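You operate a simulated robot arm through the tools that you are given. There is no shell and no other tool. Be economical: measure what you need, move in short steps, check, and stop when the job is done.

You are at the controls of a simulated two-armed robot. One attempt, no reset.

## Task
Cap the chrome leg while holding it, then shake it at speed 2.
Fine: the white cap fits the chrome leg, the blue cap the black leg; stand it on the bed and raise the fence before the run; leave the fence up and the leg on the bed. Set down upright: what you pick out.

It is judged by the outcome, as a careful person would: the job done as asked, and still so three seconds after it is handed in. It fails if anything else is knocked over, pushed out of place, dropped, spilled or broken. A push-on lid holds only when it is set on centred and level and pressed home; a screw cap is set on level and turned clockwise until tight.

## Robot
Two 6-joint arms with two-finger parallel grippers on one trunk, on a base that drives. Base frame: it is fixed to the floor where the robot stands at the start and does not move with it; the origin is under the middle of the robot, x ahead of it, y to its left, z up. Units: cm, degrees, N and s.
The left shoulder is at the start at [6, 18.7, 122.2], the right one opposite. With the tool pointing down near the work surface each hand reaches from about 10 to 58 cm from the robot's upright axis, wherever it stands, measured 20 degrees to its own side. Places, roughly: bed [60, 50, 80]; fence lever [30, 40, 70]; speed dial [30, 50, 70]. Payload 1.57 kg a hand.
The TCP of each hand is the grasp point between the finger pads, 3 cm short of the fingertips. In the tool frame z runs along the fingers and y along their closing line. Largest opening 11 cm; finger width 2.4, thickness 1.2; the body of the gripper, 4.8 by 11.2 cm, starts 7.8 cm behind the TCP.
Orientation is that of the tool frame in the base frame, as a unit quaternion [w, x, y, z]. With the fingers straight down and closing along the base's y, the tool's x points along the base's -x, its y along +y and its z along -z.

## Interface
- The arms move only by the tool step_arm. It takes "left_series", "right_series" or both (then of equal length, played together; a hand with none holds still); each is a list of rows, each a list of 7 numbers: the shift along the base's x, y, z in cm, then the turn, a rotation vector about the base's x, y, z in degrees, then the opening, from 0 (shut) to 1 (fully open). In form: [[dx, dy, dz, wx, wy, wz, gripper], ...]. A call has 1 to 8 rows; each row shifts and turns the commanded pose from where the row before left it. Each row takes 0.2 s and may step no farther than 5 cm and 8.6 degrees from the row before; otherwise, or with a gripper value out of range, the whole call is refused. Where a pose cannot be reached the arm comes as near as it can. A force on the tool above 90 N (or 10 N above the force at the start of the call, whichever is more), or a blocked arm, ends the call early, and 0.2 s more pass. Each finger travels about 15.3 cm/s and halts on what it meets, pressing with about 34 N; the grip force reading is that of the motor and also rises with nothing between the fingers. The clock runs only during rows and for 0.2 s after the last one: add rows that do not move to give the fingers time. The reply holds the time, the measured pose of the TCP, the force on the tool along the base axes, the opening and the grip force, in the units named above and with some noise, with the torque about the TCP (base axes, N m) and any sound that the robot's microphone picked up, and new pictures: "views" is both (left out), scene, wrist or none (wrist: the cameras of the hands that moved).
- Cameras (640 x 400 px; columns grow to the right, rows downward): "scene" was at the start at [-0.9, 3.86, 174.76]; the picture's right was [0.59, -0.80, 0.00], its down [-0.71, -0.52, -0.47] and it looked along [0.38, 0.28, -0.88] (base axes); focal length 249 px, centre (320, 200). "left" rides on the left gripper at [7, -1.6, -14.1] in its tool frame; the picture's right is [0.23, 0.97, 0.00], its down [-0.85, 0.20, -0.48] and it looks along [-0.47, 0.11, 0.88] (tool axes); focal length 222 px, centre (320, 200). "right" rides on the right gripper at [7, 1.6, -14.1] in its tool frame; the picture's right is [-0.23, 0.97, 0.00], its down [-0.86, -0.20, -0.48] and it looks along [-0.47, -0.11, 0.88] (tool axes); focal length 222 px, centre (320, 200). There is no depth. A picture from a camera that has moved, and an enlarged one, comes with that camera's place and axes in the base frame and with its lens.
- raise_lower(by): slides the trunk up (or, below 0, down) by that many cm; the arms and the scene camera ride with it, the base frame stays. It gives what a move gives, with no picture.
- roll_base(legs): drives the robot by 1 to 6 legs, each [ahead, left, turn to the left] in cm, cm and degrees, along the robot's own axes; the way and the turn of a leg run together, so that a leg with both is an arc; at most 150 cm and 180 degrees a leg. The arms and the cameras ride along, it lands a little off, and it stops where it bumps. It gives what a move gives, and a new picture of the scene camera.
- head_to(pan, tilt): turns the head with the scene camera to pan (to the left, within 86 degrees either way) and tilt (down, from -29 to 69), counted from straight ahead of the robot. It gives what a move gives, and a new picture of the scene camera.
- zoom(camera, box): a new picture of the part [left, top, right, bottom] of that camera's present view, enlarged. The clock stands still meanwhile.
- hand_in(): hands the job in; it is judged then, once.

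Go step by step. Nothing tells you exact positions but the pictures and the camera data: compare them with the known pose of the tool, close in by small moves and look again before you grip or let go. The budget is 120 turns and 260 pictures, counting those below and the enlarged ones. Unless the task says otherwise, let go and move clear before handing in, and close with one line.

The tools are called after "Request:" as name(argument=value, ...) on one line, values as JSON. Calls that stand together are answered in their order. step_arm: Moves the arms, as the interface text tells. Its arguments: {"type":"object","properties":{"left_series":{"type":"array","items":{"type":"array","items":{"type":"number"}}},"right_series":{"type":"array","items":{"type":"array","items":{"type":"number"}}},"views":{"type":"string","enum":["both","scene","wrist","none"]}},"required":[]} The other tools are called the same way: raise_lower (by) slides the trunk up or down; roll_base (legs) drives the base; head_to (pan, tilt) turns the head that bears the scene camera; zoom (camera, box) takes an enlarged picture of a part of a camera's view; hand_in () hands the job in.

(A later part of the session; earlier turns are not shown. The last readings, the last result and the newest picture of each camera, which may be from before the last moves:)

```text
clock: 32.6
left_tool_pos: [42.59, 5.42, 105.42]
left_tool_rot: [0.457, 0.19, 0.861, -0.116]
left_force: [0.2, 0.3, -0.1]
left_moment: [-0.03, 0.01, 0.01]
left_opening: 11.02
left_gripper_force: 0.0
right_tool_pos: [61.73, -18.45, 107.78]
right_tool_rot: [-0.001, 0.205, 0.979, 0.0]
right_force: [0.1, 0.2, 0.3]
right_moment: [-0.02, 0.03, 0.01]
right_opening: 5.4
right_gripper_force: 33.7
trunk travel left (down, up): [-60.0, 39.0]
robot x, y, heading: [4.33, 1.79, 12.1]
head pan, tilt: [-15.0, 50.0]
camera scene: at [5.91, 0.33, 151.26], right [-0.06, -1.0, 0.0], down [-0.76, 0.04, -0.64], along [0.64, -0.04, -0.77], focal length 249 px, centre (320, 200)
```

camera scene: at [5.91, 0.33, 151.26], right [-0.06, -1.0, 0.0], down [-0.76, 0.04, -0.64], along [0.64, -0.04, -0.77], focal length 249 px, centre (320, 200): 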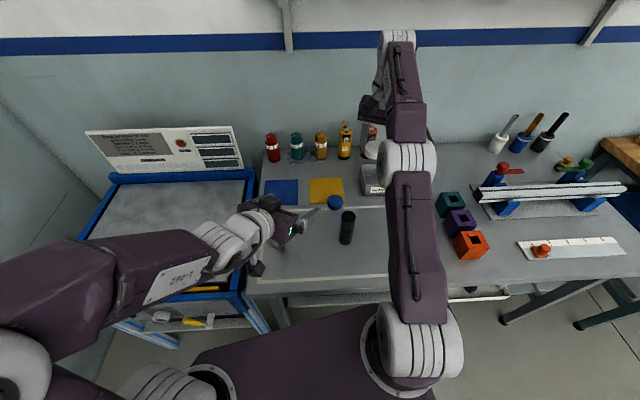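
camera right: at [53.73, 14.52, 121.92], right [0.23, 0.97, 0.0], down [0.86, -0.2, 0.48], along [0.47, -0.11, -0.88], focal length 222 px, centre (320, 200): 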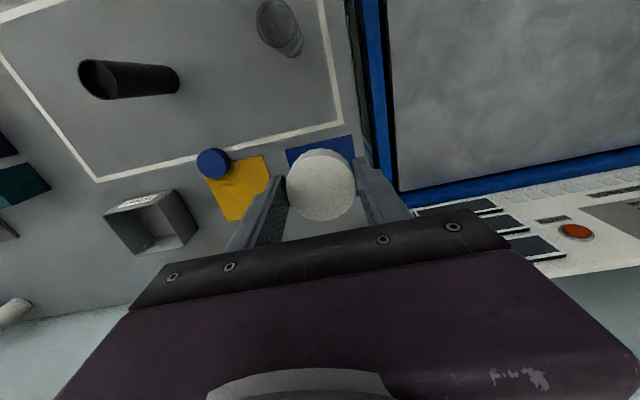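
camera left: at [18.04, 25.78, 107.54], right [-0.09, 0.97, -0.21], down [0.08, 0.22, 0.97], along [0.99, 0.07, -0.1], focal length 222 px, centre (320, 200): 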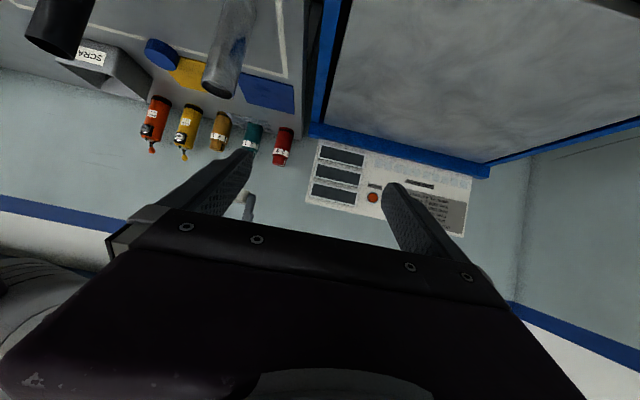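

Request:
step_arm(left_series=[[-2, 2, 0, 0, 0, 5.5, 1], [-2, 2, 0, 0, 0, 5.5, 1], [-2, 2, 0, 0, 0, 5.5, 1], [-1.8, 1.8, 0, 0, 0, 0, 1], [0, 0, -4, 0, 0, 0, 1]], views="both")

```text
clock: 33.8
left_tool_pos: [45.45, 17.92, 104.54]
left_tool_rot: [0.466, 0.064, 0.881, -0.05]
left_force: [0.7, 0.0, -0.4]
left_moment: [0.03, 0.0, 0.0]
left_opening: 10.98
left_gripper_force: 0.1
left hand out of reach, approached as far as the arm can: row 1, 2, 3, 4, 5
right_tool_pos: [62.08, -18.29, 107.48]
right_tool_rot: [-0.002, 0.205, 0.979, -0.001]
right_force: [0.8, -0.3, -0.1]
right_moment: [-0.03, 0.03, 0.02]
right_opening: 5.38
right_gripper_force: 33.9
trunk travel left (down, up): [-60.0, 39.0]
robot x, y, heading: [4.31, 1.78, 12.0]
head pan, tilt: [-15.0, 50.0]
camera scene: at [6.28, 0.34, 151.25], right [-0.06, -1.0, 0.0], down [-0.77, 0.04, -0.64], along [0.64, -0.04, -0.77], focal length 249 px, centre (320, 200)
camera left: at [29.71, 18.78, 106.75], right [0.03, 0.98, -0.22], down [0.12, 0.21, 0.97], along [0.99, -0.05, -0.11], focal length 222 px, centre (320, 200)
```

scene: 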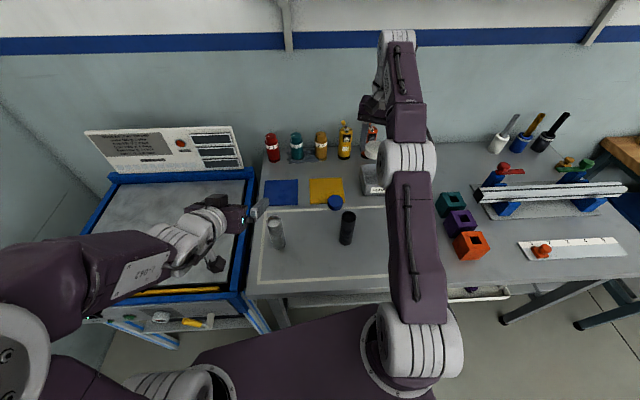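
left: 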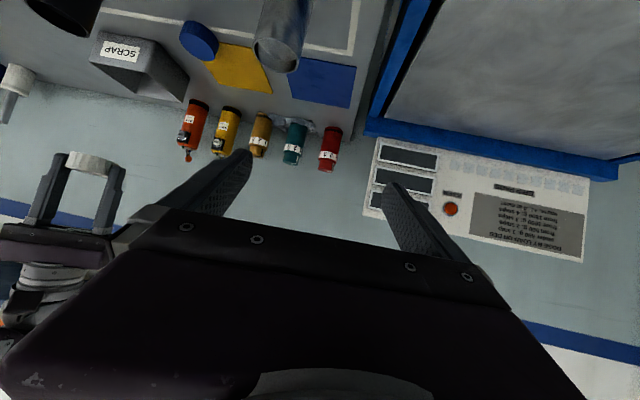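

Request:
step_arm(right_series=[[-3, -1, 3, 0, 0, 4, 0.3], [-3, -1, 3, 0, 0, 4, 0.3], [-3, -1, 3, 0, 0, 4, 0.3], [-3, -1, 3, 0, 0, 4, 0.3], [-1, 0, 3, 0, 0, 4, 0.3], [0, 0, 3, 0, 0, 3, 0.3]], views="none")

Request:
raise_lower(by=-17)

Request:
step_arm(left_series=[[-2, -1, 2, 0, 0, 0, 1], [-3, 0, 1, 0, 0, 0, 1], [-3, 0, 1, 0, 0, 0, 1]], views="both")

```text
clock: 35.2
left_tool_pos: [45.25, 17.94, 104.63]
left_tool_rot: [0.469, 0.063, 0.88, -0.049]
left_force: [-0.1, 0.2, 0.3]
left_moment: [-0.02, 0.0, -0.02]
left_opening: 10.94
left_gripper_force: 0.1
right_tool_pos: [46.98, -22.0, 122.63]
right_tool_rot: [0.002, 0.004, 1.0, -0.001]
right_force: [1.1, 0.6, 0.2]
right_moment: [0.01, -0.03, 0.05]
right_opening: 5.41
right_gripper_force: 33.8
right hand out of reach, approached as far as the arm can: row 5, 6
trunk travel left (down, up): [-60.0, 39.0]
robot x, y, heading: [4.34, 2.38, 12.0]
head pan, tilt: [-15.0, 50.0]
```

```text
clock: 36.5
left_tool_pos: [46.28, 17.61, 95.51]
left_tool_rot: [0.501, 0.058, 0.861, -0.059]
left_force: [-6.6, 3.0, 37.4]
left_moment: [-2.2, -0.14, -0.49]
left_opening: 10.98
left_gripper_force: 0.1
right_tool_pos: [47.1, -21.89, 111.04]
right_tool_rot: [0.002, 0.004, 1.0, 0.0]
right_force: [1.2, 0.8, -0.6]
right_moment: [0.0, 0.07, 0.0]
right_opening: 5.39
right_gripper_force: 34.2
trunk travel left (down, up): [-48.5, 50.5]
robot x, y, heading: [3.95, 2.35, 11.7]
head pan, tilt: [-15.0, 50.0]
stopped: the force on the tool passed its limit at 107 N (the readings are from after the stop); the commanded pose is now the measured one
```

```text
clock: 37.3
left_tool_pos: [42.85, 16.44, 98.33]
left_tool_rot: [0.491, 0.059, 0.868, -0.056]
left_force: [0.0, -0.3, 0.3]
left_moment: [0.01, -0.02, 0.02]
left_opening: 11.03
left_gripper_force: 0.1
left hand out of reach, approached as far as the arm can: row 2, 3
right_tool_pos: [47.07, -21.92, 110.91]
right_tool_rot: [0.0, 0.006, 1.0, 0.0]
right_force: [-0.9, -0.8, 0.0]
right_moment: [0.01, -0.01, 0.0]
right_opening: 5.38
right_gripper_force: 34.0
trunk travel left (down, up): [-48.5, 50.5]
robot x, y, heading: [3.77, 2.11, 11.9]
head pan, tilt: [-15.0, 50.0]
camera scene: at [5.93, 0.36, 139.77], right [-0.06, -1.0, 0.0], down [-0.77, 0.04, -0.64], along [0.64, -0.04, -0.77], focal length 249 px, centre (320, 200)
camera left: at [26.97, 17.41, 99.67], right [0.04, 0.97, -0.23], down [0.06, 0.23, 0.97], along [1.0, -0.05, -0.05], focal length 222 px, centre (320, 200)
```

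scene: 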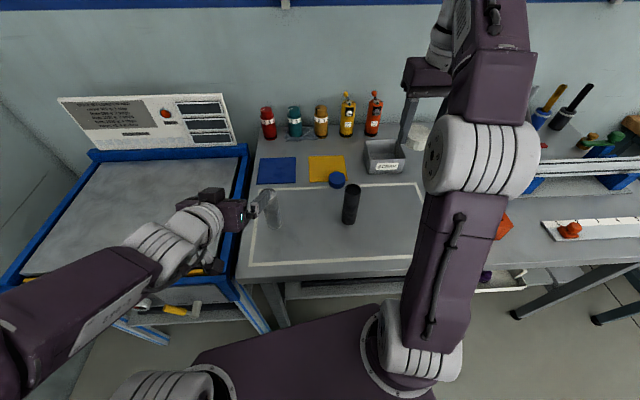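
left: 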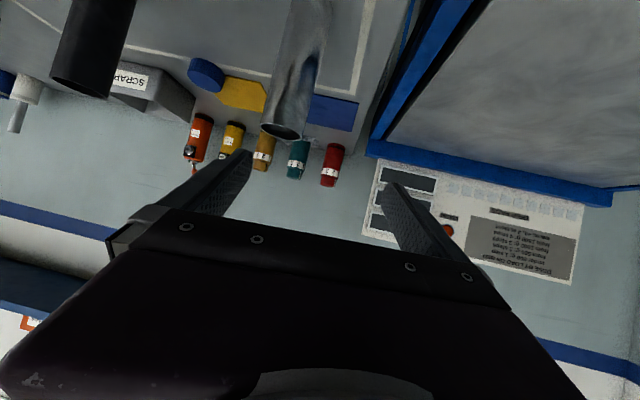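

Request:
step_arm(left_series=[[0, 0, 3, 0, 0, 0, 1], [2, -2, 1, 0, 0, 0, 1], [2, -2, 0, 0, 0, 0, 1], [0.8, -1, 0, 0, 0, 0, 1], [0, 0, 0, 0, 0, 0, 1]], views="both")

```text
clock: 38.5
left_tool_pos: [47.47, 12.7, 101.07]
left_tool_rot: [0.481, 0.06, 0.873, -0.055]
left_force: [-0.1, 0.2, 0.3]
left_moment: [0.04, -0.02, 0.0]
left_opening: 10.99
left_gripper_force: 0.0
left hand out of reach, approached as far as the arm can: row 1, 3, 4
right_tool_pos: [47.06, -21.87, 110.98]
right_tool_rot: [0.001, 0.005, 1.0, 0.0]
right_force: [0.3, -0.3, -0.4]
right_moment: [-0.02, -0.02, 0.02]
right_opening: 5.39
right_gripper_force: 33.7
trunk travel left (down, up): [-48.5, 50.5]
robot x, y, heading: [3.98, 2.44, 12.0]
head pan, tilt: [-15.0, 50.0]
camera scene: at [5.85, 0.39, 139.78], right [-0.06, -1.0, 0.0], down [-0.76, 0.04, -0.64], along [0.64, -0.04, -0.77], focal length 249 px, centre (320, 200)
camera left: at [31.77, 13.55, 102.83], right [0.03, 0.97, -0.23], down [0.09, 0.23, 0.97], along [1.0, -0.05, -0.08], focal length 222 px, centre (320, 200)
```

scene: 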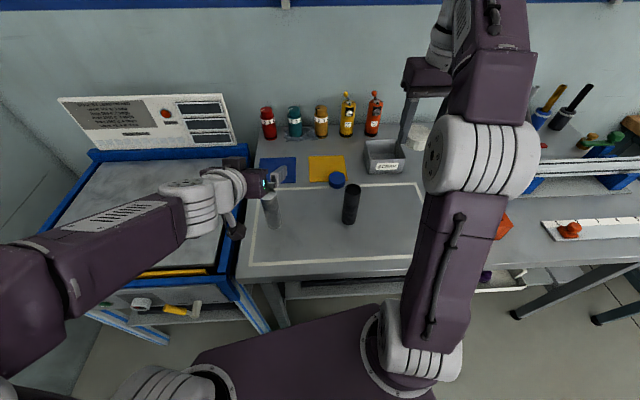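
left: 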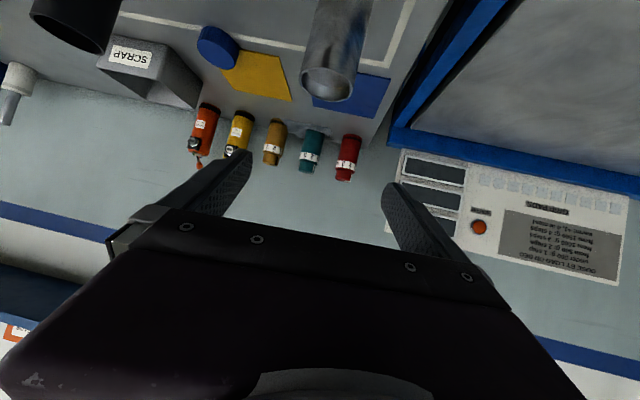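

Request:
step_arm(left_series=[[0.3, -1.2, 0, 0, 0, 0, 1], [0, 0, -2, 0, 0, 0, 1], [0, 0, -2, 0, 0, 0, 1]], views="wrist")

```text
clock: 39.3
left_tool_pos: [47.85, 11.34, 97.02]
left_tool_rot: [0.492, 0.059, 0.867, -0.057]
left_force: [0.6, -0.6, -0.3]
left_moment: [-0.02, 0.0, 0.01]
left_opening: 10.96
left_gripper_force: 0.1
right_tool_pos: [47.1, -22.06, 111.02]
right_tool_rot: [0.001, 0.005, 1.0, 0.0]
right_force: [0.4, -0.8, 0.2]
right_moment: [-0.02, 0.02, 0.01]
right_opening: 5.38
right_gripper_force: 33.7
trunk travel left (down, up): [-48.5, 50.5]
robot x, y, heading: [4.31, 1.66, 11.8]
head pan, tilt: [-15.0, 50.0]
camera left: at [32.07, 12.33, 98.4], right [0.04, 0.97, -0.23], down [0.06, 0.23, 0.97], along [1.0, -0.05, -0.05], focal length 222 px, centre (320, 200)
```

left: 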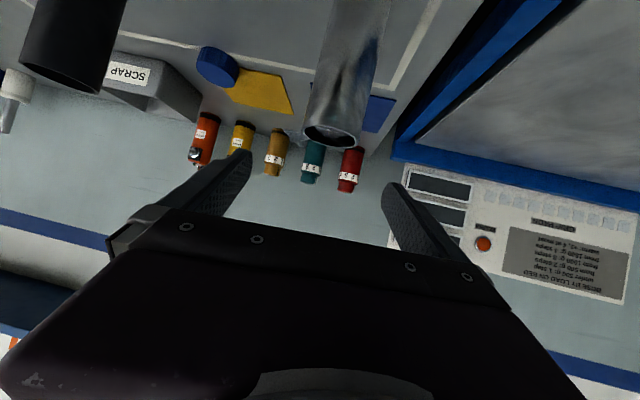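

Request:
step_arm(left_series=[[0, 0, -2, 0, 0, 0, 1], [0, 0, -2, 0, 0, 0, 1], [0, 0, -2, 0, 0, 0, 1]], views="both")

```text
clock: 40.1
left_tool_pos: [47.82, 11.36, 91.09]
left_tool_rot: [0.493, 0.058, 0.867, -0.056]
left_force: [0.2, 0.0, -0.2]
left_moment: [-0.01, 0.0, -0.02]
left_opening: 10.98
left_gripper_force: 0.2
right_tool_pos: [47.27, -21.89, 110.97]
right_tool_rot: [0.001, 0.005, 1.0, 0.0]
right_force: [-0.5, -0.5, -0.4]
right_moment: [-0.01, -0.01, 0.02]
right_opening: 5.39
right_gripper_force: 33.7
trunk travel left (down, up): [-48.5, 50.5]
robot x, y, heading: [4.35, 2.06, 11.7]
head pan, tilt: [-15.0, 50.0]
camera scene: at [5.96, 0.36, 139.78], right [-0.06, -1.0, 0.0], down [-0.77, 0.04, -0.64], along [0.64, -0.04, -0.77], focal length 249 px, centre (320, 200)
camera left: at [32.05, 12.31, 92.38], right [0.04, 0.97, -0.23], down [0.06, 0.23, 0.97], along [1.0, -0.05, -0.05], focal length 222 px, centre (320, 200)
```

scene: 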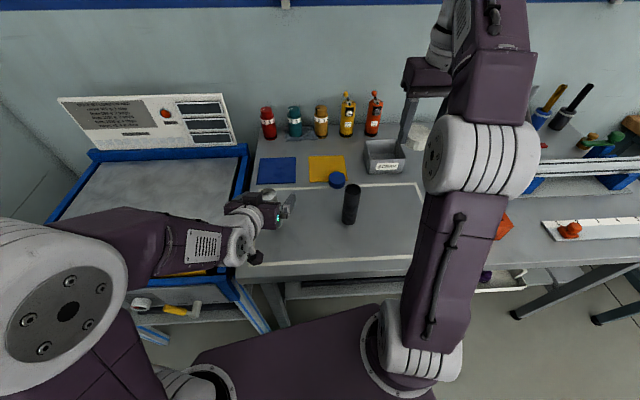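
left: 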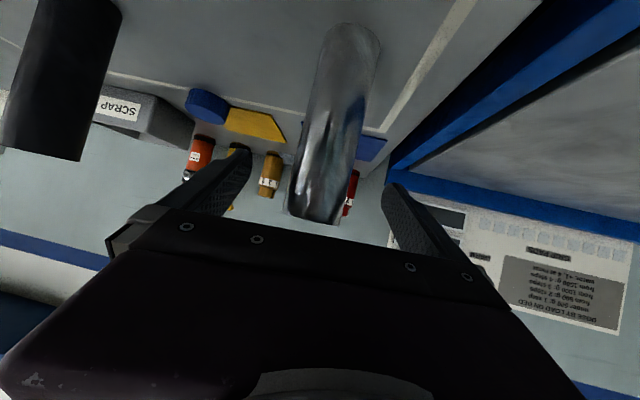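

Request:
step_arm(left_series=[[0, 0, -2, 0, 0, 0, 1], [0, 0, -2, 0, 0, 0, 1], [0, 0, -1.1, 0, 0, 0, 1], [0, 0, 0, 0, 0, 0, 1]], views="both")

```text
clock: 41.1
left_tool_pos: [47.8, 11.4, 86.03]
left_tool_rot: [0.492, 0.06, 0.867, -0.057]
left_force: [0.4, -0.3, -0.3]
left_moment: [-0.01, -0.02, -0.03]
left_opening: 11.0
left_gripper_force: 0.0
right_tool_pos: [47.19, -22.01, 111.02]
right_tool_rot: [0.001, 0.006, 1.0, 0.0]
right_force: [0.4, -0.3, -0.1]
right_moment: [-0.02, 0.02, 0.02]
right_opening: 5.4
right_gripper_force: 34.0
trunk travel left (down, up): [-48.5, 50.5]
robot x, y, heading: [3.96, 2.08, 11.9]
head pan, tilt: [-15.0, 50.0]
camera scene: at [5.88, 0.37, 139.78], right [-0.06, -1.0, 0.0], down [-0.76, 0.04, -0.64], along [0.64, -0.04, -0.77], focal length 249 px, centre (320, 200)
camera left: at [32.04, 12.37, 87.29], right [0.04, 0.97, -0.23], down [0.06, 0.23, 0.97], along [1.0, -0.05, -0.05], focal length 222 px, centre (320, 200)
```

scene: 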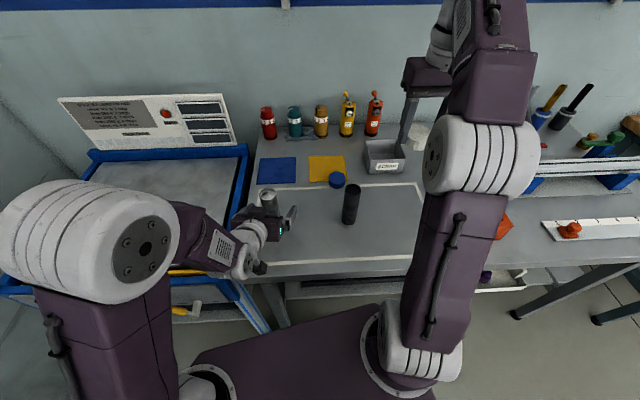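
left: 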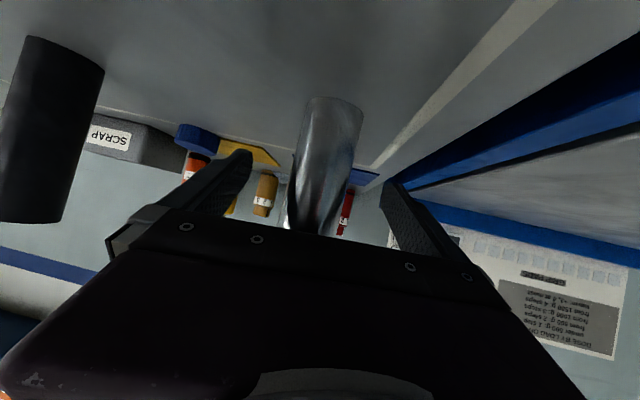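

Request:
step_arm(left_series=[[0, 0, 0, 0, 0, 0, 0.45], [0, 0, 0, 0, 0, 0, 0.3], [0, 0, 0, 0, 0, 0, 0.2], [0, 0, 0, 0, 0, 0, 0.2]], views="wrist")

Request:
zoom(camera="scene", box=[210, 150, 330, 290])

```text
clock: 42.1
left_tool_pos: [47.86, 11.41, 85.97]
left_tool_rot: [0.492, 0.059, 0.867, -0.056]
left_force: [0.6, 1.1, 2.1]
left_moment: [0.06, -0.09, -0.02]
left_opening: 4.13
left_gripper_force: 33.4
right_tool_pos: [47.04, -21.99, 111.01]
right_tool_rot: [0.001, 0.005, 1.0, 0.0]
right_force: [0.2, 0.1, -0.6]
right_moment: [0.03, -0.06, -0.01]
right_opening: 5.4
right_gripper_force: 33.7
trunk travel left (down, up): [-48.5, 50.5]
robot x, y, heading: [4.24, 2.05, 11.6]
head pan, tilt: [-15.0, 50.0]
camera left: at [32.06, 12.37, 87.31], right [0.04, 0.97, -0.23], down [0.06, 0.23, 0.97], along [1.0, -0.05, -0.05], focal length 222 px, centre (320, 200)
```

left: 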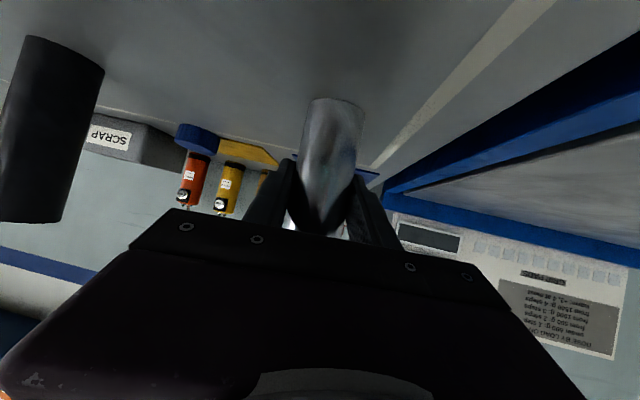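

```text
2.86 times, centred on (270, 220) of scene
camera zoom: at [5.89, 0.37, 139.78], right [-0.06, -1.0, 0.0], down [-0.76, 0.04, -0.64], along [0.64, -0.04, -0.77], focal length 712 px, centre (463, 143)
```

zoom: 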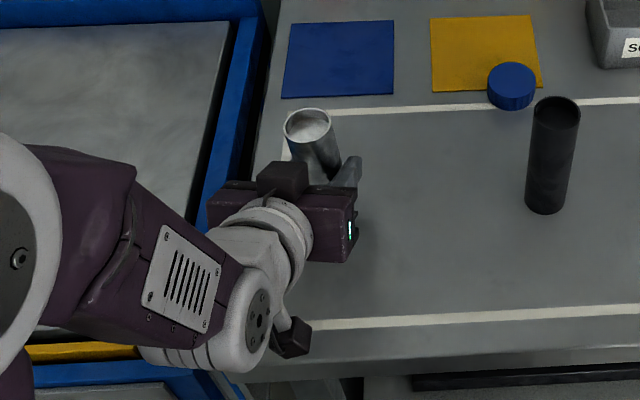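

Request:
step_arm(right_series=[[0.1, 4.75, -0.5, 0, 0, 0, 0.3], [0.1, 4.75, -0.5, 0, 0, 0, 0.3], [0.1, 4.75, -0.5, 0, 0, 0, 0.3], [0.1, 4.75, -0.5, 0, 0, 0, 0.3], [0.1, 4.75, -0.5, 0, 0, 0, 0.3], [0.1, 4.75, -0.5, 0, 0, 0, 0.3], [0.1, 4.8, 0, 0, 0, 0, 0.3], [0, 0, 0, 0, 0, 0, 0.3]], views="both")

```text
clock: 43.9
left_tool_pos: [47.92, 11.45, 85.89]
left_tool_rot: [0.492, 0.06, 0.866, -0.057]
left_force: [-0.3, -0.1, 2.7]
left_moment: [0.14, 0.0, 0.05]
left_opening: 4.15
left_gripper_force: 34.1
right_tool_pos: [46.35, 10.19, 105.97]
right_tool_rot: [0.001, 0.005, 1.0, 0.0]
right_force: [-0.6, 0.6, 0.3]
right_moment: [0.0, -0.03, -0.02]
right_opening: 5.4
right_gripper_force: 34.2
right hand out of reach, approached as far as the arm can: row 6, 7
trunk travel left (down, up): [-48.5, 50.5]
robot x, y, heading: [4.35, 2.05, 11.9]
head pan, tilt: [-15.0, 50.0]
camera scene: at [5.86, 0.36, 139.78], right [-0.06, -1.0, 0.0], down [-0.76, 0.04, -0.64], along [0.64, -0.04, -0.77], focal length 249 px, centre (320, 200)
camera right: at [39.32, 11.9, 119.99], right [0.24, 0.97, 0.0], down [0.85, -0.21, 0.48], along [0.47, -0.11, -0.88], focal length 222 px, centre (320, 200)
```

scene: 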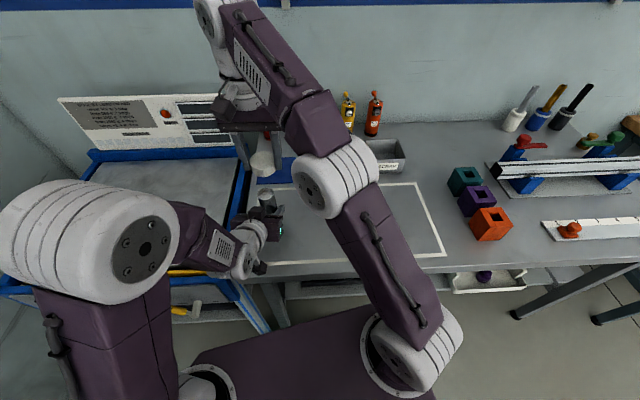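
right: 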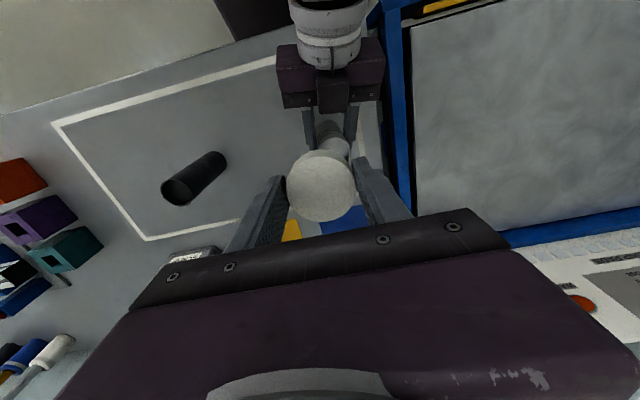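

Request:
step_arm(right_series=[[0, 0, -3, 0, 0, 0, 0.3], [0.7, 0.6, -2, 0, 0, 0, 0.3], [0.7, 0.5, -1.5, 0, 0, 0, 0.3], [0, 0, 0, 0, 0, 0, 0.3]], views="both")

Request:
zoom(camera="scene", box=[210, 110, 330, 280])

```text
clock: 44.9
left_tool_pos: [47.78, 11.44, 86.11]
left_tool_rot: [0.493, 0.059, 0.866, -0.056]
left_force: [-0.7, -0.4, 3.4]
left_moment: [0.12, 0.05, 0.07]
left_opening: 4.14
left_gripper_force: 34.6
right_tool_pos: [47.82, 11.32, 99.41]
right_tool_rot: [0.001, 0.005, 1.0, 0.0]
right_force: [0.0, -0.4, -0.5]
right_moment: [0.0, -0.03, 0.0]
right_opening: 5.38
right_gripper_force: 34.4
trunk travel left (down, up): [-48.5, 50.5]
robot x, y, heading: [4.17, 2.17, 11.6]
head pan, tilt: [-15.0, 50.0]
camera scene: at [5.84, 0.36, 139.78], right [-0.06, -1.0, 0.0], down [-0.76, 0.04, -0.64], along [0.64, -0.04, -0.77], focal length 249 px, centre (320, 200)
camera right: at [40.73, 13.05, 113.47], right [0.24, 0.97, 0.0], down [0.85, -0.21, 0.48], along [0.47, -0.11, -0.88], focal length 222 px, centre (320, 200)
```

scene: 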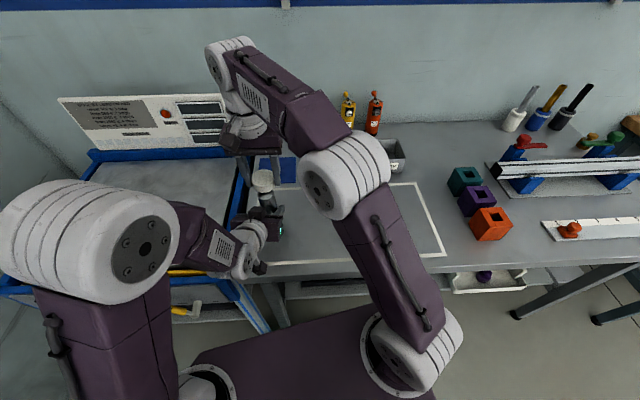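
right: 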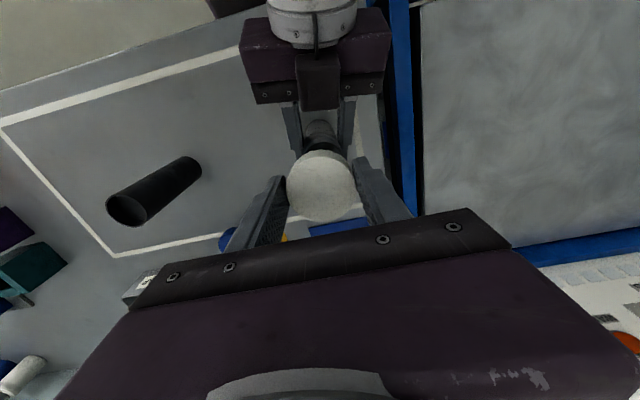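

```text
2.35 times, centred on (270, 195) of scene
camera zoom: at [5.84, 0.36, 139.78], right [-0.06, -1.0, 0.0], down [-0.76, 0.04, -0.64], along [0.64, -0.04, -0.77], focal length 586 px, centre (438, 212)
```

zoom: 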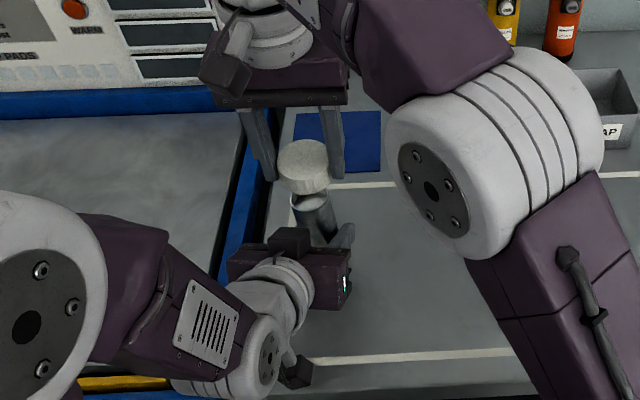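

Request:
zoom(camera="scene", box=[245, 160, 295, 220])

Request:
zoom(camera="right", box=[260, 80, 380, 240])

Request:
zoom(camera="left", box=[220, 60, 420, 260])

```text
6.67 times, centred on (270, 190) of scene
camera zoom: at [5.84, 0.36, 139.78], right [-0.06, -1.0, 0.0], down [-0.76, 0.04, -0.64], along [0.64, -0.04, -0.77], focal length 1662 px, centre (653, 267)
```

zoom: 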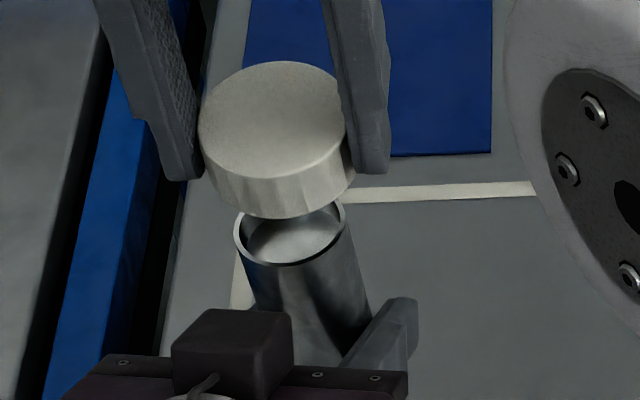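

```text
2.50 times, centred on (320, 160) of right
camera zoom: at [40.73, 13.05, 113.47], right [0.24, 0.97, 0.0], down [0.85, -0.21, 0.48], along [0.47, -0.11, -0.88], focal length 555 px, centre (320, 300)
```

zoom: 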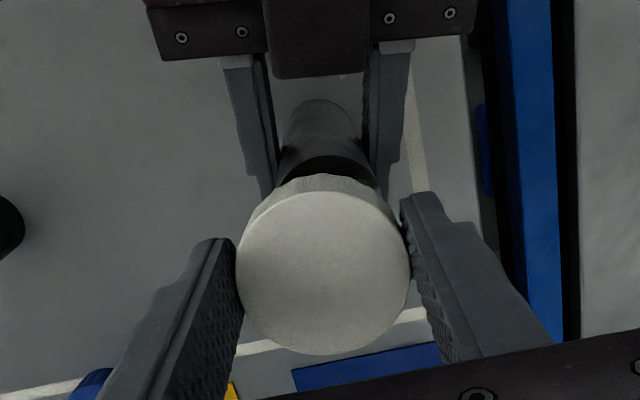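

```text
2.00 times, centred on (320, 160) of left
camera zoom: at [32.02, 12.36, 87.32], right [0.04, 0.97, -0.23], down [0.06, 0.23, 0.97], along [1.0, -0.05, -0.05], focal length 444 px, centre (320, 280)
```

zoom: 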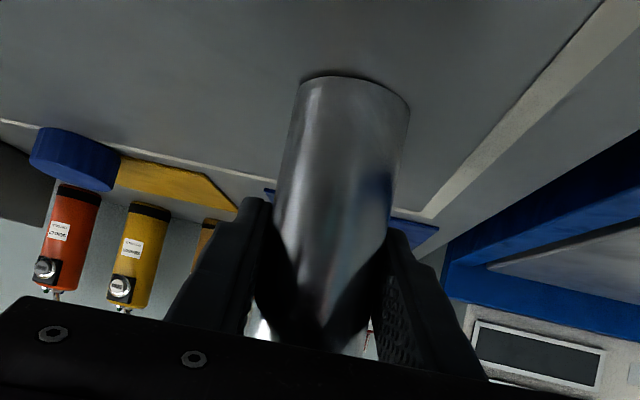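

Request:
step_arm(right_series=[[-0.1, 0.1, -1, 0, 0, 0, 0.3], [0, 0, -0.8, 0, 0, 0, 0.3], [0, 0, 0, 0, 0, 0, 0.3]], views="none")

Request:
zoom(camera="scene", box=[245, 160, 295, 220])

```text
clock: 45.7
left_tool_pos: [47.89, 11.37, 85.98]
left_tool_rot: [0.492, 0.059, 0.867, -0.057]
left_force: [-0.6, -0.1, 3.4]
left_moment: [0.08, 0.03, 0.03]
left_opening: 4.15
left_gripper_force: 33.8
right_tool_pos: [47.67, 11.46, 97.7]
right_tool_rot: [0.002, 0.005, 1.0, 0.0]
right_force: [-0.6, -0.4, -0.6]
right_moment: [-0.01, 0.0, -0.01]
right_opening: 5.39
right_gripper_force: 34.3
trunk travel left (down, up): [-48.5, 50.5]
robot x, y, heading: [4.22, 1.62, 11.6]
head pan, tilt: [-15.0, 50.0]
```

```text
6.67 times, centred on (270, 190) of scene
camera zoom: at [5.85, 0.36, 139.78], right [-0.06, -1.0, 0.0], down [-0.76, 0.04, -0.64], along [0.64, -0.04, -0.77], focal length 1662 px, centre (653, 267)
```

zoom: 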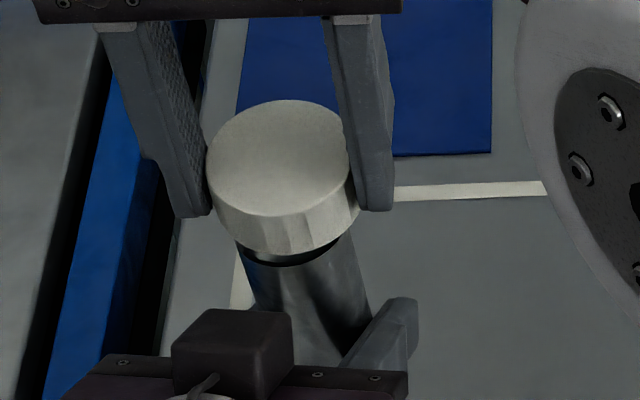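

Request:
step_arm(right_series=[[0, 0.05, -0.5, 0, 0, 0, 0.3], [0, 0, -0.4, 0, 0, 0, 0.3], [0, 0, -0.3, 0, 0, 0, 0.3]], views="none")

Request:
zoom(camera="scene", box=[245, 160, 295, 220])

```text
clock: 46.5
left_tool_pos: [47.83, 11.55, 86.01]
left_tool_rot: [0.492, 0.059, 0.867, -0.056]
left_force: [3.5, 0.3, -0.1]
left_moment: [0.0, -0.39, -0.07]
left_opening: 4.11
left_gripper_force: 34.4
right_tool_pos: [47.67, 11.58, 96.61]
right_tool_rot: [0.002, 0.005, 1.0, 0.002]
right_force: [-0.9, -1.1, 12.6]
right_moment: [0.03, 0.26, 0.03]
right_opening: 5.4
right_gripper_force: 33.9
trunk travel left (down, up): [-48.5, 50.5]
robot x, y, heading: [4.29, 2.27, 11.8]
head pan, tilt: [-15.0, 50.0]
```

```text
6.67 times, centred on (270, 190) of scene
camera zoom: at [5.85, 0.34, 139.79], right [-0.06, -1.0, 0.0], down [-0.76, 0.04, -0.64], along [0.64, -0.04, -0.77], focal length 1662 px, centre (653, 267)
```

zoom: 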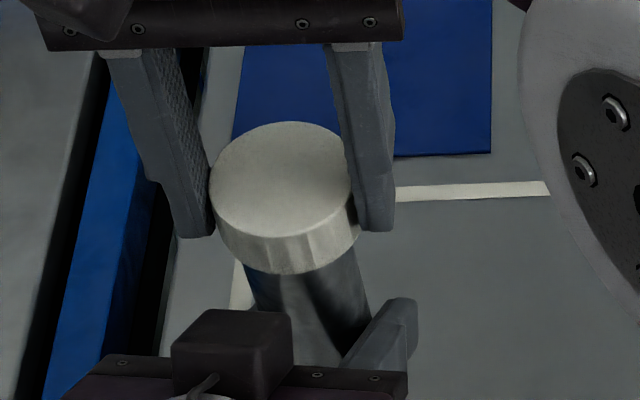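

Request:
step_arm(right_series=[[0, 0, 0.4, 0, 0, 0, 0.3], [-0.2, 0, 0, 0, 0, 0, 0.3], [0, 0, -0.3, 0, 0, 0, 0.3], [0, 0, -0.3, 0, 0, 0, 0.3], [0, 0, -0.2, 0, 0, 0, 0.3]], views="none")

```text
clock: 47.7
left_tool_pos: [47.93, 11.46, 85.95]
left_tool_rot: [0.493, 0.059, 0.866, -0.056]
left_force: [-0.7, -0.5, 2.5]
left_moment: [0.14, 0.06, 0.01]
left_opening: 4.11
left_gripper_force: 34.1
right_tool_pos: [47.35, 11.52, 96.03]
right_tool_rot: [0.002, 0.005, 1.0, 0.0]
right_force: [0.0, 1.9, -0.5]
right_moment: [0.01, 0.05, 0.02]
right_opening: 5.38
right_gripper_force: 33.8
trunk travel left (down, up): [-48.5, 50.5]
robot x, y, heading: [4.23, 2.08, 11.7]
head pan, tilt: [-15.0, 50.0]
```

Request:
step_arm(right_series=[[0, 0.05, -0.4, 0, 0, 0, 0.3], [0, 0, -0.4, 0, 0, 0, 0.3], [0, 0, -0.4, 0, 0, 0, 0.3], [0, 0, -0.4, 0, 0, 0, 0.3]], views="none")

Request:
zoom(camera="scene", box=[245, 160, 295, 220])

```text
clock: 48.7
left_tool_pos: [47.77, 11.51, 85.89]
left_tool_rot: [0.492, 0.06, 0.867, -0.056]
left_force: [8.9, -1.0, -5.9]
left_moment: [0.52, -0.6, -0.09]
left_opening: 4.17
left_gripper_force: 33.5
right_tool_pos: [47.45, 11.64, 94.65]
right_tool_rot: [0.002, 0.006, 1.0, 0.001]
right_force: [-3.6, 1.2, 22.3]
right_moment: [-0.12, 0.36, -0.08]
right_opening: 5.39
right_gripper_force: 33.3
trunk travel left (down, up): [-48.5, 50.5]
robot x, y, heading: [4.4, 2.1, 11.7]
head pan, tilt: [-15.0, 50.0]
```

```text
6.67 times, centred on (270, 190) of scene
camera zoom: at [5.84, 0.33, 139.81], right [-0.06, -1.0, 0.0], down [-0.76, 0.04, -0.64], along [0.64, -0.04, -0.77], focal length 1662 px, centre (653, 267)
```

zoom: 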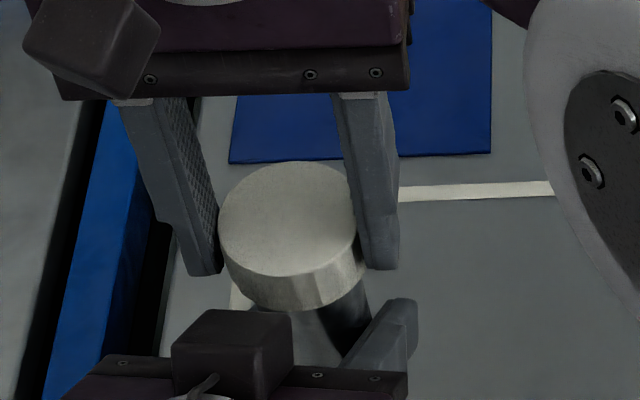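

Request:
step_arm(right_series=[[-0.05, 0, -0.3, 0, 0, 0, 0.3], [0, 0, -0.3, 0, 0, 0, 0.3], [0, 0, 0, 0, 0, 0, 0.3]], views="none")

```text
clock: 49.5
left_tool_pos: [47.75, 11.27, 86.01]
left_tool_rot: [0.492, 0.06, 0.867, -0.056]
left_force: [10.5, -3.2, -12.2]
left_moment: [1.07, -0.31, -0.14]
left_opening: 4.16
left_gripper_force: 34.5
right_tool_pos: [47.37, 11.44, 93.96]
right_tool_rot: [0.003, 0.006, 1.0, 0.001]
right_force: [-1.3, 2.5, 42.5]
right_moment: [-0.33, -0.23, -0.05]
right_opening: 5.39
right_gripper_force: 34.1
trunk travel left (down, up): [-48.5, 50.5]
robot x, y, heading: [4.12, 2.21, 12.0]
head pan, tilt: [-15.0, 50.0]
heard: snap
```

Request:
step_arm(right_series=[[0, 0, 0.2, 0, 0, 0, 0.4], [0, 0, 0, 0, 0, 0, 0.7], [0, 0, 0, 0, 0, 0, 0.9], [0, 0, 2, 0, 0, 0, 0.9], [0, 0, 4, 0, 0, 0, 0.9], [0, 0, 4, 0, 0, 0, 0.9]], views="both")

Request:
zoom(camera="scene", box=[245, 160, 295, 220])

```text
clock: 50.9
left_tool_pos: [47.93, 11.38, 86.19]
left_tool_rot: [0.493, 0.059, 0.866, -0.056]
left_force: [0.7, 0.8, 4.4]
left_moment: [0.18, 0.02, -0.06]
left_opening: 4.15
left_gripper_force: 34.0
right_tool_pos: [47.31, 11.57, 103.93]
right_tool_rot: [0.002, 0.005, 1.0, 0.0]
right_force: [0.3, -0.2, -0.6]
right_moment: [0.01, -0.03, -0.02]
right_opening: 9.9
right_gripper_force: 0.2
trunk travel left (down, up): [-48.5, 50.5]
robot x, y, heading: [4.35, 1.99, 12.0]
head pan, tilt: [-15.0, 50.0]
camera scene: at [5.85, 0.39, 139.78], right [-0.06, -1.0, 0.0], down [-0.76, 0.04, -0.64], along [0.64, -0.04, -0.77], focal length 249 px, centre (320, 200)
camera right: at [40.32, 13.29, 118.01], right [0.24, 0.97, 0.0], down [0.85, -0.21, 0.48], along [0.47, -0.11, -0.88], focal length 222 px, centre (320, 200)
```

scene: 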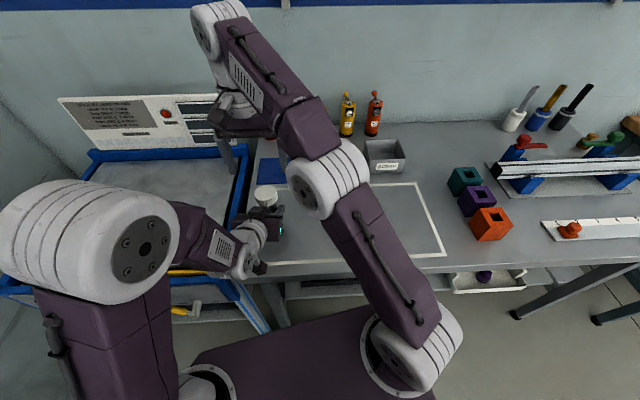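
right: 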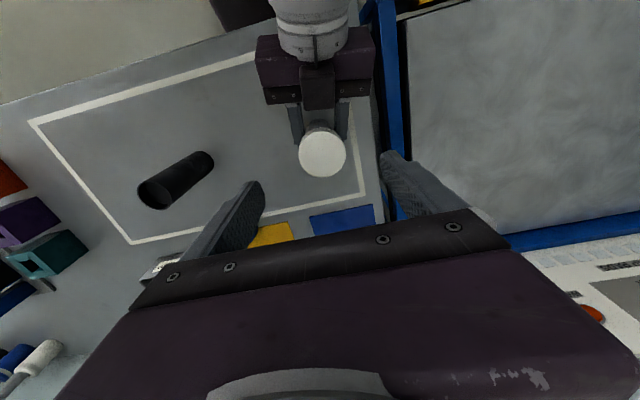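

```text
6.67 times, centred on (270, 190) of scene
camera zoom: at [5.85, 0.39, 139.78], right [-0.06, -1.0, 0.0], down [-0.76, 0.04, -0.64], along [0.64, -0.04, -0.77], focal length 1662 px, centre (653, 267)
```

zoom: 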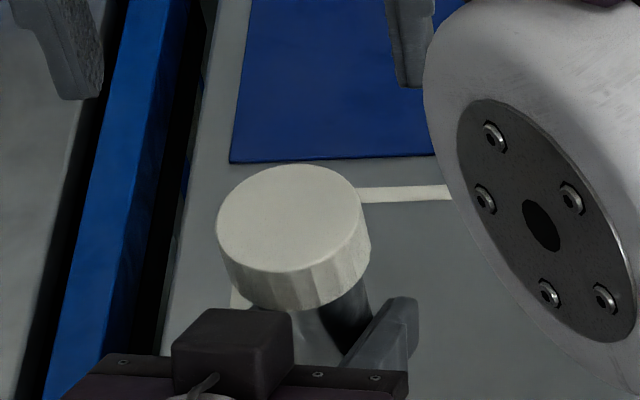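

Request:
step_arm(right_series=[[0, -4.8, 0.5, 0, 0, 0, 0.9], [0, -4.8, 0.5, 0, 0, 0, 0.9], [0, -4.8, 0.5, 0, 0, 0, 0.9], [0, -4.8, 0.5, 0, 0, 0, 0.9], [0, -4.8, 0.5, 0, 0, 0, 0.9], [0, -4.8, 0.5, 0, 0, 0, 0.9], [0, -4.8, 0.5, 0, 0, 0, 0.9]], views="none")

Request:
step_arm(left_series=[[0, 0, 1, 0, 0, 0, 0.2], [0, 0, 2.5, 0, 0, 0, 0.2], [0, 0, 2.5, 0, 0, 0, 0.2], [0, 0, 2.5, 0, 0, 0, 0.2], [0, 0, 2, 0, 0, 0, 0.2]], views="both")

```text
clock: 52.5
left_tool_pos: [47.92, 11.38, 85.97]
left_tool_rot: [0.492, 0.059, 0.867, -0.056]
left_force: [0.3, 0.0, 6.9]
left_moment: [0.19, -0.05, 0.0]
left_opening: 4.14
left_gripper_force: 34.0
right_tool_pos: [47.35, -21.98, 107.46]
right_tool_rot: [0.002, 0.004, 1.0, 0.0]
right_force: [0.0, -0.2, -0.3]
right_moment: [0.05, 0.01, -0.03]
right_opening: 9.9
right_gripper_force: 0.0
trunk travel left (down, up): [-48.5, 50.5]
robot x, y, heading: [4.29, 2.23, 11.8]
head pan, tilt: [-15.0, 50.0]
```

```text
clock: 53.7
left_tool_pos: [47.91, 11.48, 96.55]
left_tool_rot: [0.491, 0.059, 0.867, -0.056]
left_force: [0.5, -0.1, -2.7]
left_moment: [-0.02, 0.01, 0.01]
left_opening: 4.15
left_gripper_force: 34.3
right_tool_pos: [47.29, -21.95, 107.63]
right_tool_rot: [0.001, 0.005, 1.0, 0.0]
right_force: [0.2, -0.1, 0.1]
right_moment: [0.0, -0.01, 0.01]
right_opening: 9.91
right_gripper_force: 0.0
trunk travel left (down, up): [-48.5, 50.5]
robot x, y, heading: [4.12, 1.68, 11.8]
head pan, tilt: [-15.0, 50.0]
camera scene: at [5.88, 0.38, 139.77], right [-0.06, -1.0, 0.0], down [-0.76, 0.04, -0.64], along [0.64, -0.04, -0.77], focal length 249 px, centre (320, 200)
camera left: at [32.01, 12.43, 97.85], right [0.04, 0.97, -0.23], down [0.06, 0.23, 0.97], along [1.0, -0.05, -0.05], focal length 222 px, centre (320, 200)
```

scene: 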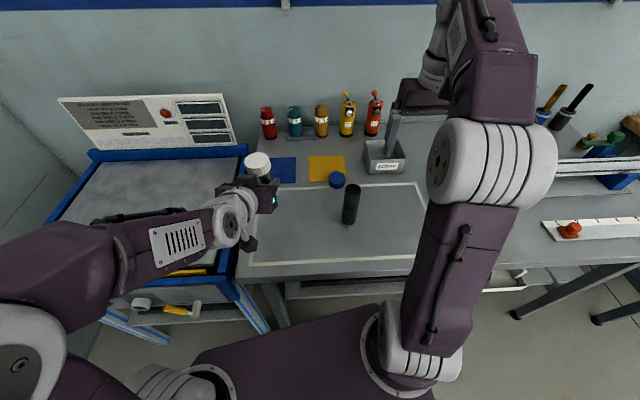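
left: 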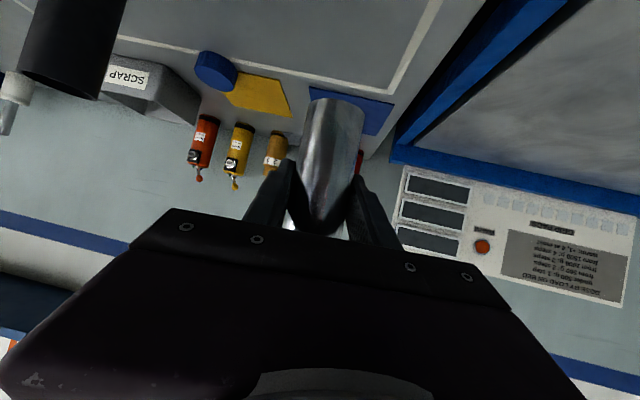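

Request:
roll_base(legs=[[-0.7, 12.4, 0], [0, 0, 23]])

Request:
head_to(pan=15, tilt=50)

```text
clock: 56.1
left_tool_pos: [37.38, 39.83, 96.41]
left_tool_rot: [0.494, -0.116, 0.861, 0.044]
left_force: [0.0, 0.0, -2.8]
left_moment: [0.01, 0.01, 0.0]
left_opening: 4.13
left_gripper_force: 34.4
right_tool_pos: [50.13, 8.91, 107.35]
right_tool_rot: [0.001, -0.195, 0.981, 0.001]
right_force: [-0.1, 0.2, 0.4]
right_moment: [0.01, -0.01, 0.0]
right_opening: 9.9
right_gripper_force: 0.1
trunk travel left (down, up): [-48.5, 50.5]
robot x, y, heading: [1.1, 14.02, 34.9]
head pan, tilt: [-15.0, 50.0]
camera scene: at [3.18, 13.26, 139.78], right [0.34, -0.94, 0.0], down [-0.72, -0.26, -0.64], along [0.6, 0.22, -0.77], focal length 249 px, centre (320, 200)
```

scene: 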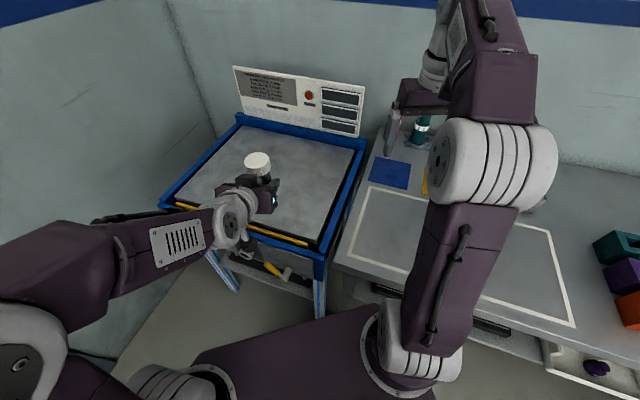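

```text
clock: 57.1
left_tool_pos: [37.38, 39.98, 96.45]
left_tool_rot: [0.494, -0.116, 0.861, 0.044]
left_force: [1.1, 0.2, -2.2]
left_moment: [0.0, 0.05, -0.01]
left_opening: 4.12
left_gripper_force: 34.1
right_tool_pos: [50.06, 8.96, 107.5]
right_tool_rot: [0.002, -0.195, 0.981, 0.0]
right_force: [-0.5, -0.1, 0.1]
right_moment: [-0.02, -0.01, 0.01]
right_opening: 9.9
right_gripper_force: 0.2
trunk travel left (down, up): [-48.5, 50.5]
robot x, y, heading: [0.97, 14.06, 34.9]
head pan, tilt: [15.0, 50.0]
camera scene: at [0.91, 16.52, 139.78], right [0.76, -0.65, 0.0], down [-0.49, -0.59, -0.64], along [0.41, 0.49, -0.77], focal length 249 px, centre (320, 200)
```

scene: 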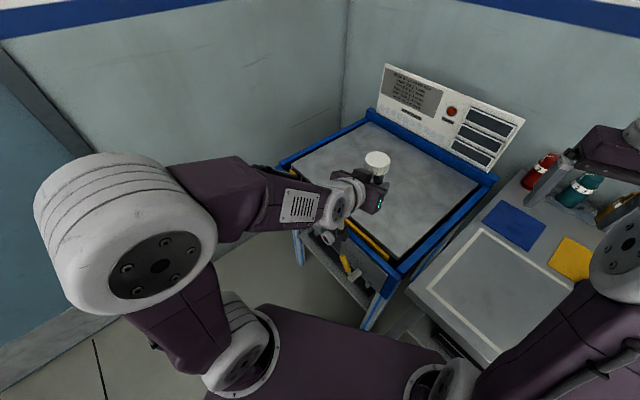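

Request:
step_arm(left_series=[[3.7, 1.5, 0, 0, 0, 0, 0.2], [3.7, 1.5, 0, 0, 0, 0, 0.2], [3.7, 1.5, 0, 0, 0, 0, 0.2], [3.7, 1.5, 0, 0, 0, 0, 0.2], [0, 0, -3, 0, 0, 0, 0.2], [0, 0, 0, 0, 0, 0, 0.2]], views="both")

```text
clock: 58.5
left_tool_pos: [52.17, 45.86, 93.43]
left_tool_rot: [0.494, -0.115, 0.861, 0.043]
left_force: [0.1, 0.2, -2.3]
left_moment: [0.0, -0.02, 0.03]
left_opening: 4.14
left_gripper_force: 33.7
right_tool_pos: [50.13, 8.89, 107.49]
right_tool_rot: [0.001, -0.195, 0.981, 0.001]
right_force: [0.6, -0.8, 0.3]
right_moment: [0.01, -0.02, 0.01]
right_opening: 9.92
right_gripper_force: 0.0
trunk travel left (down, up): [-48.5, 50.5]
robot x, y, heading: [0.91, 14.25, 35.1]
head pan, tilt: [15.0, 50.0]
camera scene: at [0.91, 16.52, 139.78], right [0.76, -0.64, 0.0], down [-0.49, -0.59, -0.64], along [0.41, 0.49, -0.77], focal length 249 px, centre (320, 200)
camera left: at [37.28, 40.56, 94.8], right [-0.35, 0.91, -0.23], down [-0.03, 0.24, 0.97], along [0.94, 0.34, -0.05], focal length 222 px, centre (320, 200)
```

scene: 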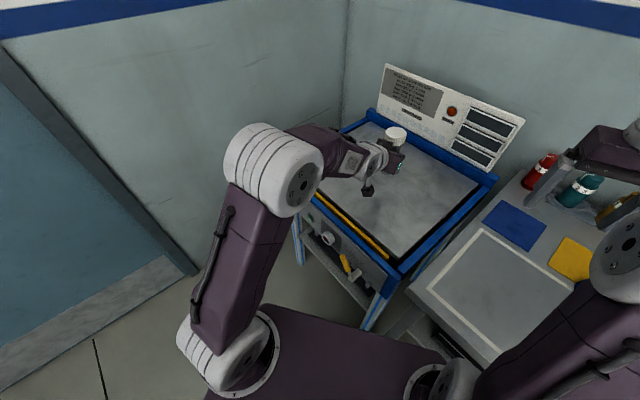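
left: 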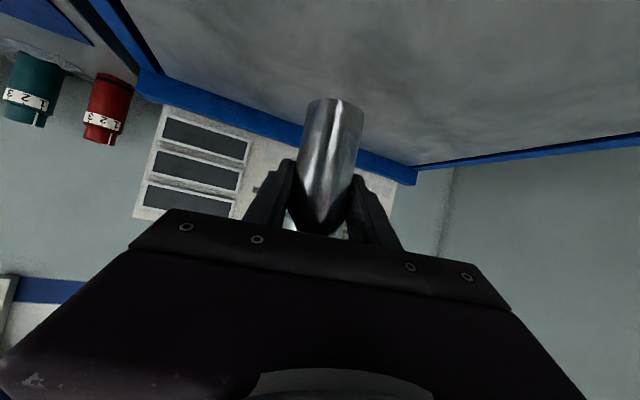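

Request:
step_arm(left_series=[[0, 0, -2, 0, 0, 0, 0.2], [0, 0, -2, 0, 0, 0, 0.2], [0, 0, -1, 0, 0, 0, 0.2], [0, 0, -0.7, 0, 0, 0, 0.2], [0, 0, -0.5, 0, 0, 0, 0.2]], views="wrist")

```text
clock: 59.7
left_tool_pos: [52.23, 45.87, 87.34]
left_tool_rot: [0.493, -0.114, 0.861, 0.042]
left_force: [0.2, -0.1, -0.9]
left_moment: [0.02, -0.01, 0.02]
left_opening: 4.16
left_gripper_force: 34.1
right_tool_pos: [50.11, 8.9, 107.48]
right_tool_rot: [0.001, -0.195, 0.981, 0.0]
right_force: [-0.6, -0.8, 0.2]
right_moment: [0.03, -0.01, -0.01]
right_opening: 9.9
right_gripper_force: 0.0
trunk travel left (down, up): [-48.5, 50.5]
robot x, y, heading: [1.01, 14.02, 34.8]
head pan, tilt: [15.0, 50.0]
camera left: at [37.29, 40.6, 88.63], right [-0.35, 0.91, -0.23], down [-0.03, 0.24, 0.97], along [0.94, 0.34, -0.05], focal length 222 px, centre (320, 200)
```

left: 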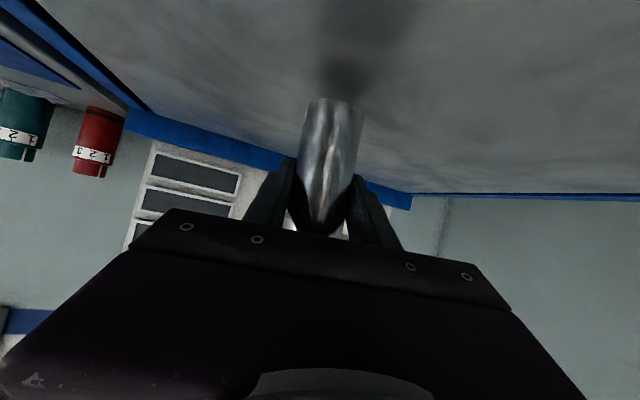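

Request:
step_arm(left_series=[[0, 0, -0.3, 0, 0, 0, 0.2], [0, 0, -0.3, 0, 0, 0, 0.2], [0, 0, -0.3, 0, 0, 0, 0.2]], views="none")

```text
clock: 60.5
left_tool_pos: [52.25, 45.91, 86.32]
left_tool_rot: [0.494, -0.116, 0.86, 0.044]
left_force: [-0.4, 0.6, -2.7]
left_moment: [0.0, 0.02, 0.0]
left_opening: 4.13
left_gripper_force: 33.3
right_tool_pos: [50.11, 9.03, 107.39]
right_tool_rot: [0.001, -0.196, 0.981, 0.0]
right_force: [0.2, 0.3, -0.3]
right_moment: [0.01, 0.01, 0.02]
right_opening: 9.9
right_gripper_force: 0.0
trunk travel left (down, up): [-48.5, 50.5]
robot x, y, heading: [0.96, 13.87, 35.2]
head pan, tilt: [15.0, 50.0]
```

Request:
step_arm(left_series=[[0, 0, -0.3, 0, 0, 0, 0.2], [0, 0, -0.3, 0, 0, 0, 0.2], [0, 0, -0.3, 0, 0, 0, 0.2]], views="wrist")

```text
clock: 61.3
left_tool_pos: [52.34, 45.82, 86.04]
left_tool_rot: [0.499, -0.114, 0.858, 0.044]
left_force: [0.0, 2.6, 19.5]
left_moment: [0.42, 0.27, 0.01]
left_opening: 4.14
left_gripper_force: 33.9
right_tool_pos: [49.85, 8.86, 107.68]
right_tool_rot: [0.003, -0.195, 0.981, 0.001]
right_force: [0.7, -0.1, -0.7]
right_moment: [-0.02, 0.0, 0.01]
right_opening: 9.92
right_gripper_force: 0.1
trunk travel left (down, up): [-48.5, 50.5]
robot x, y, heading: [1.09, 14.0, 34.9]
head pan, tilt: [15.0, 50.0]
camera left: at [37.27, 40.51, 87.17], right [-0.34, 0.91, -0.23], down [-0.04, 0.23, 0.97], along [0.94, 0.34, -0.04], focal length 222 px, centre (320, 200)
```

left: 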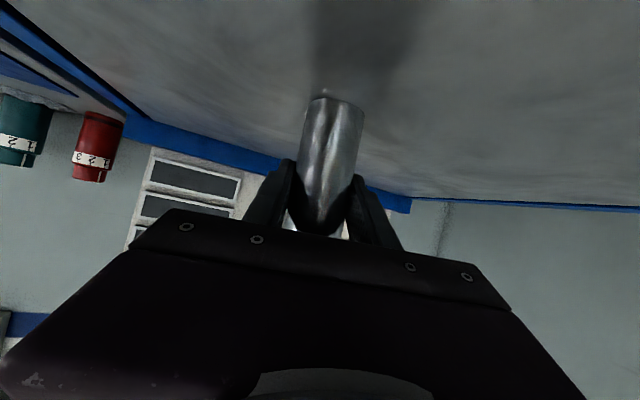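

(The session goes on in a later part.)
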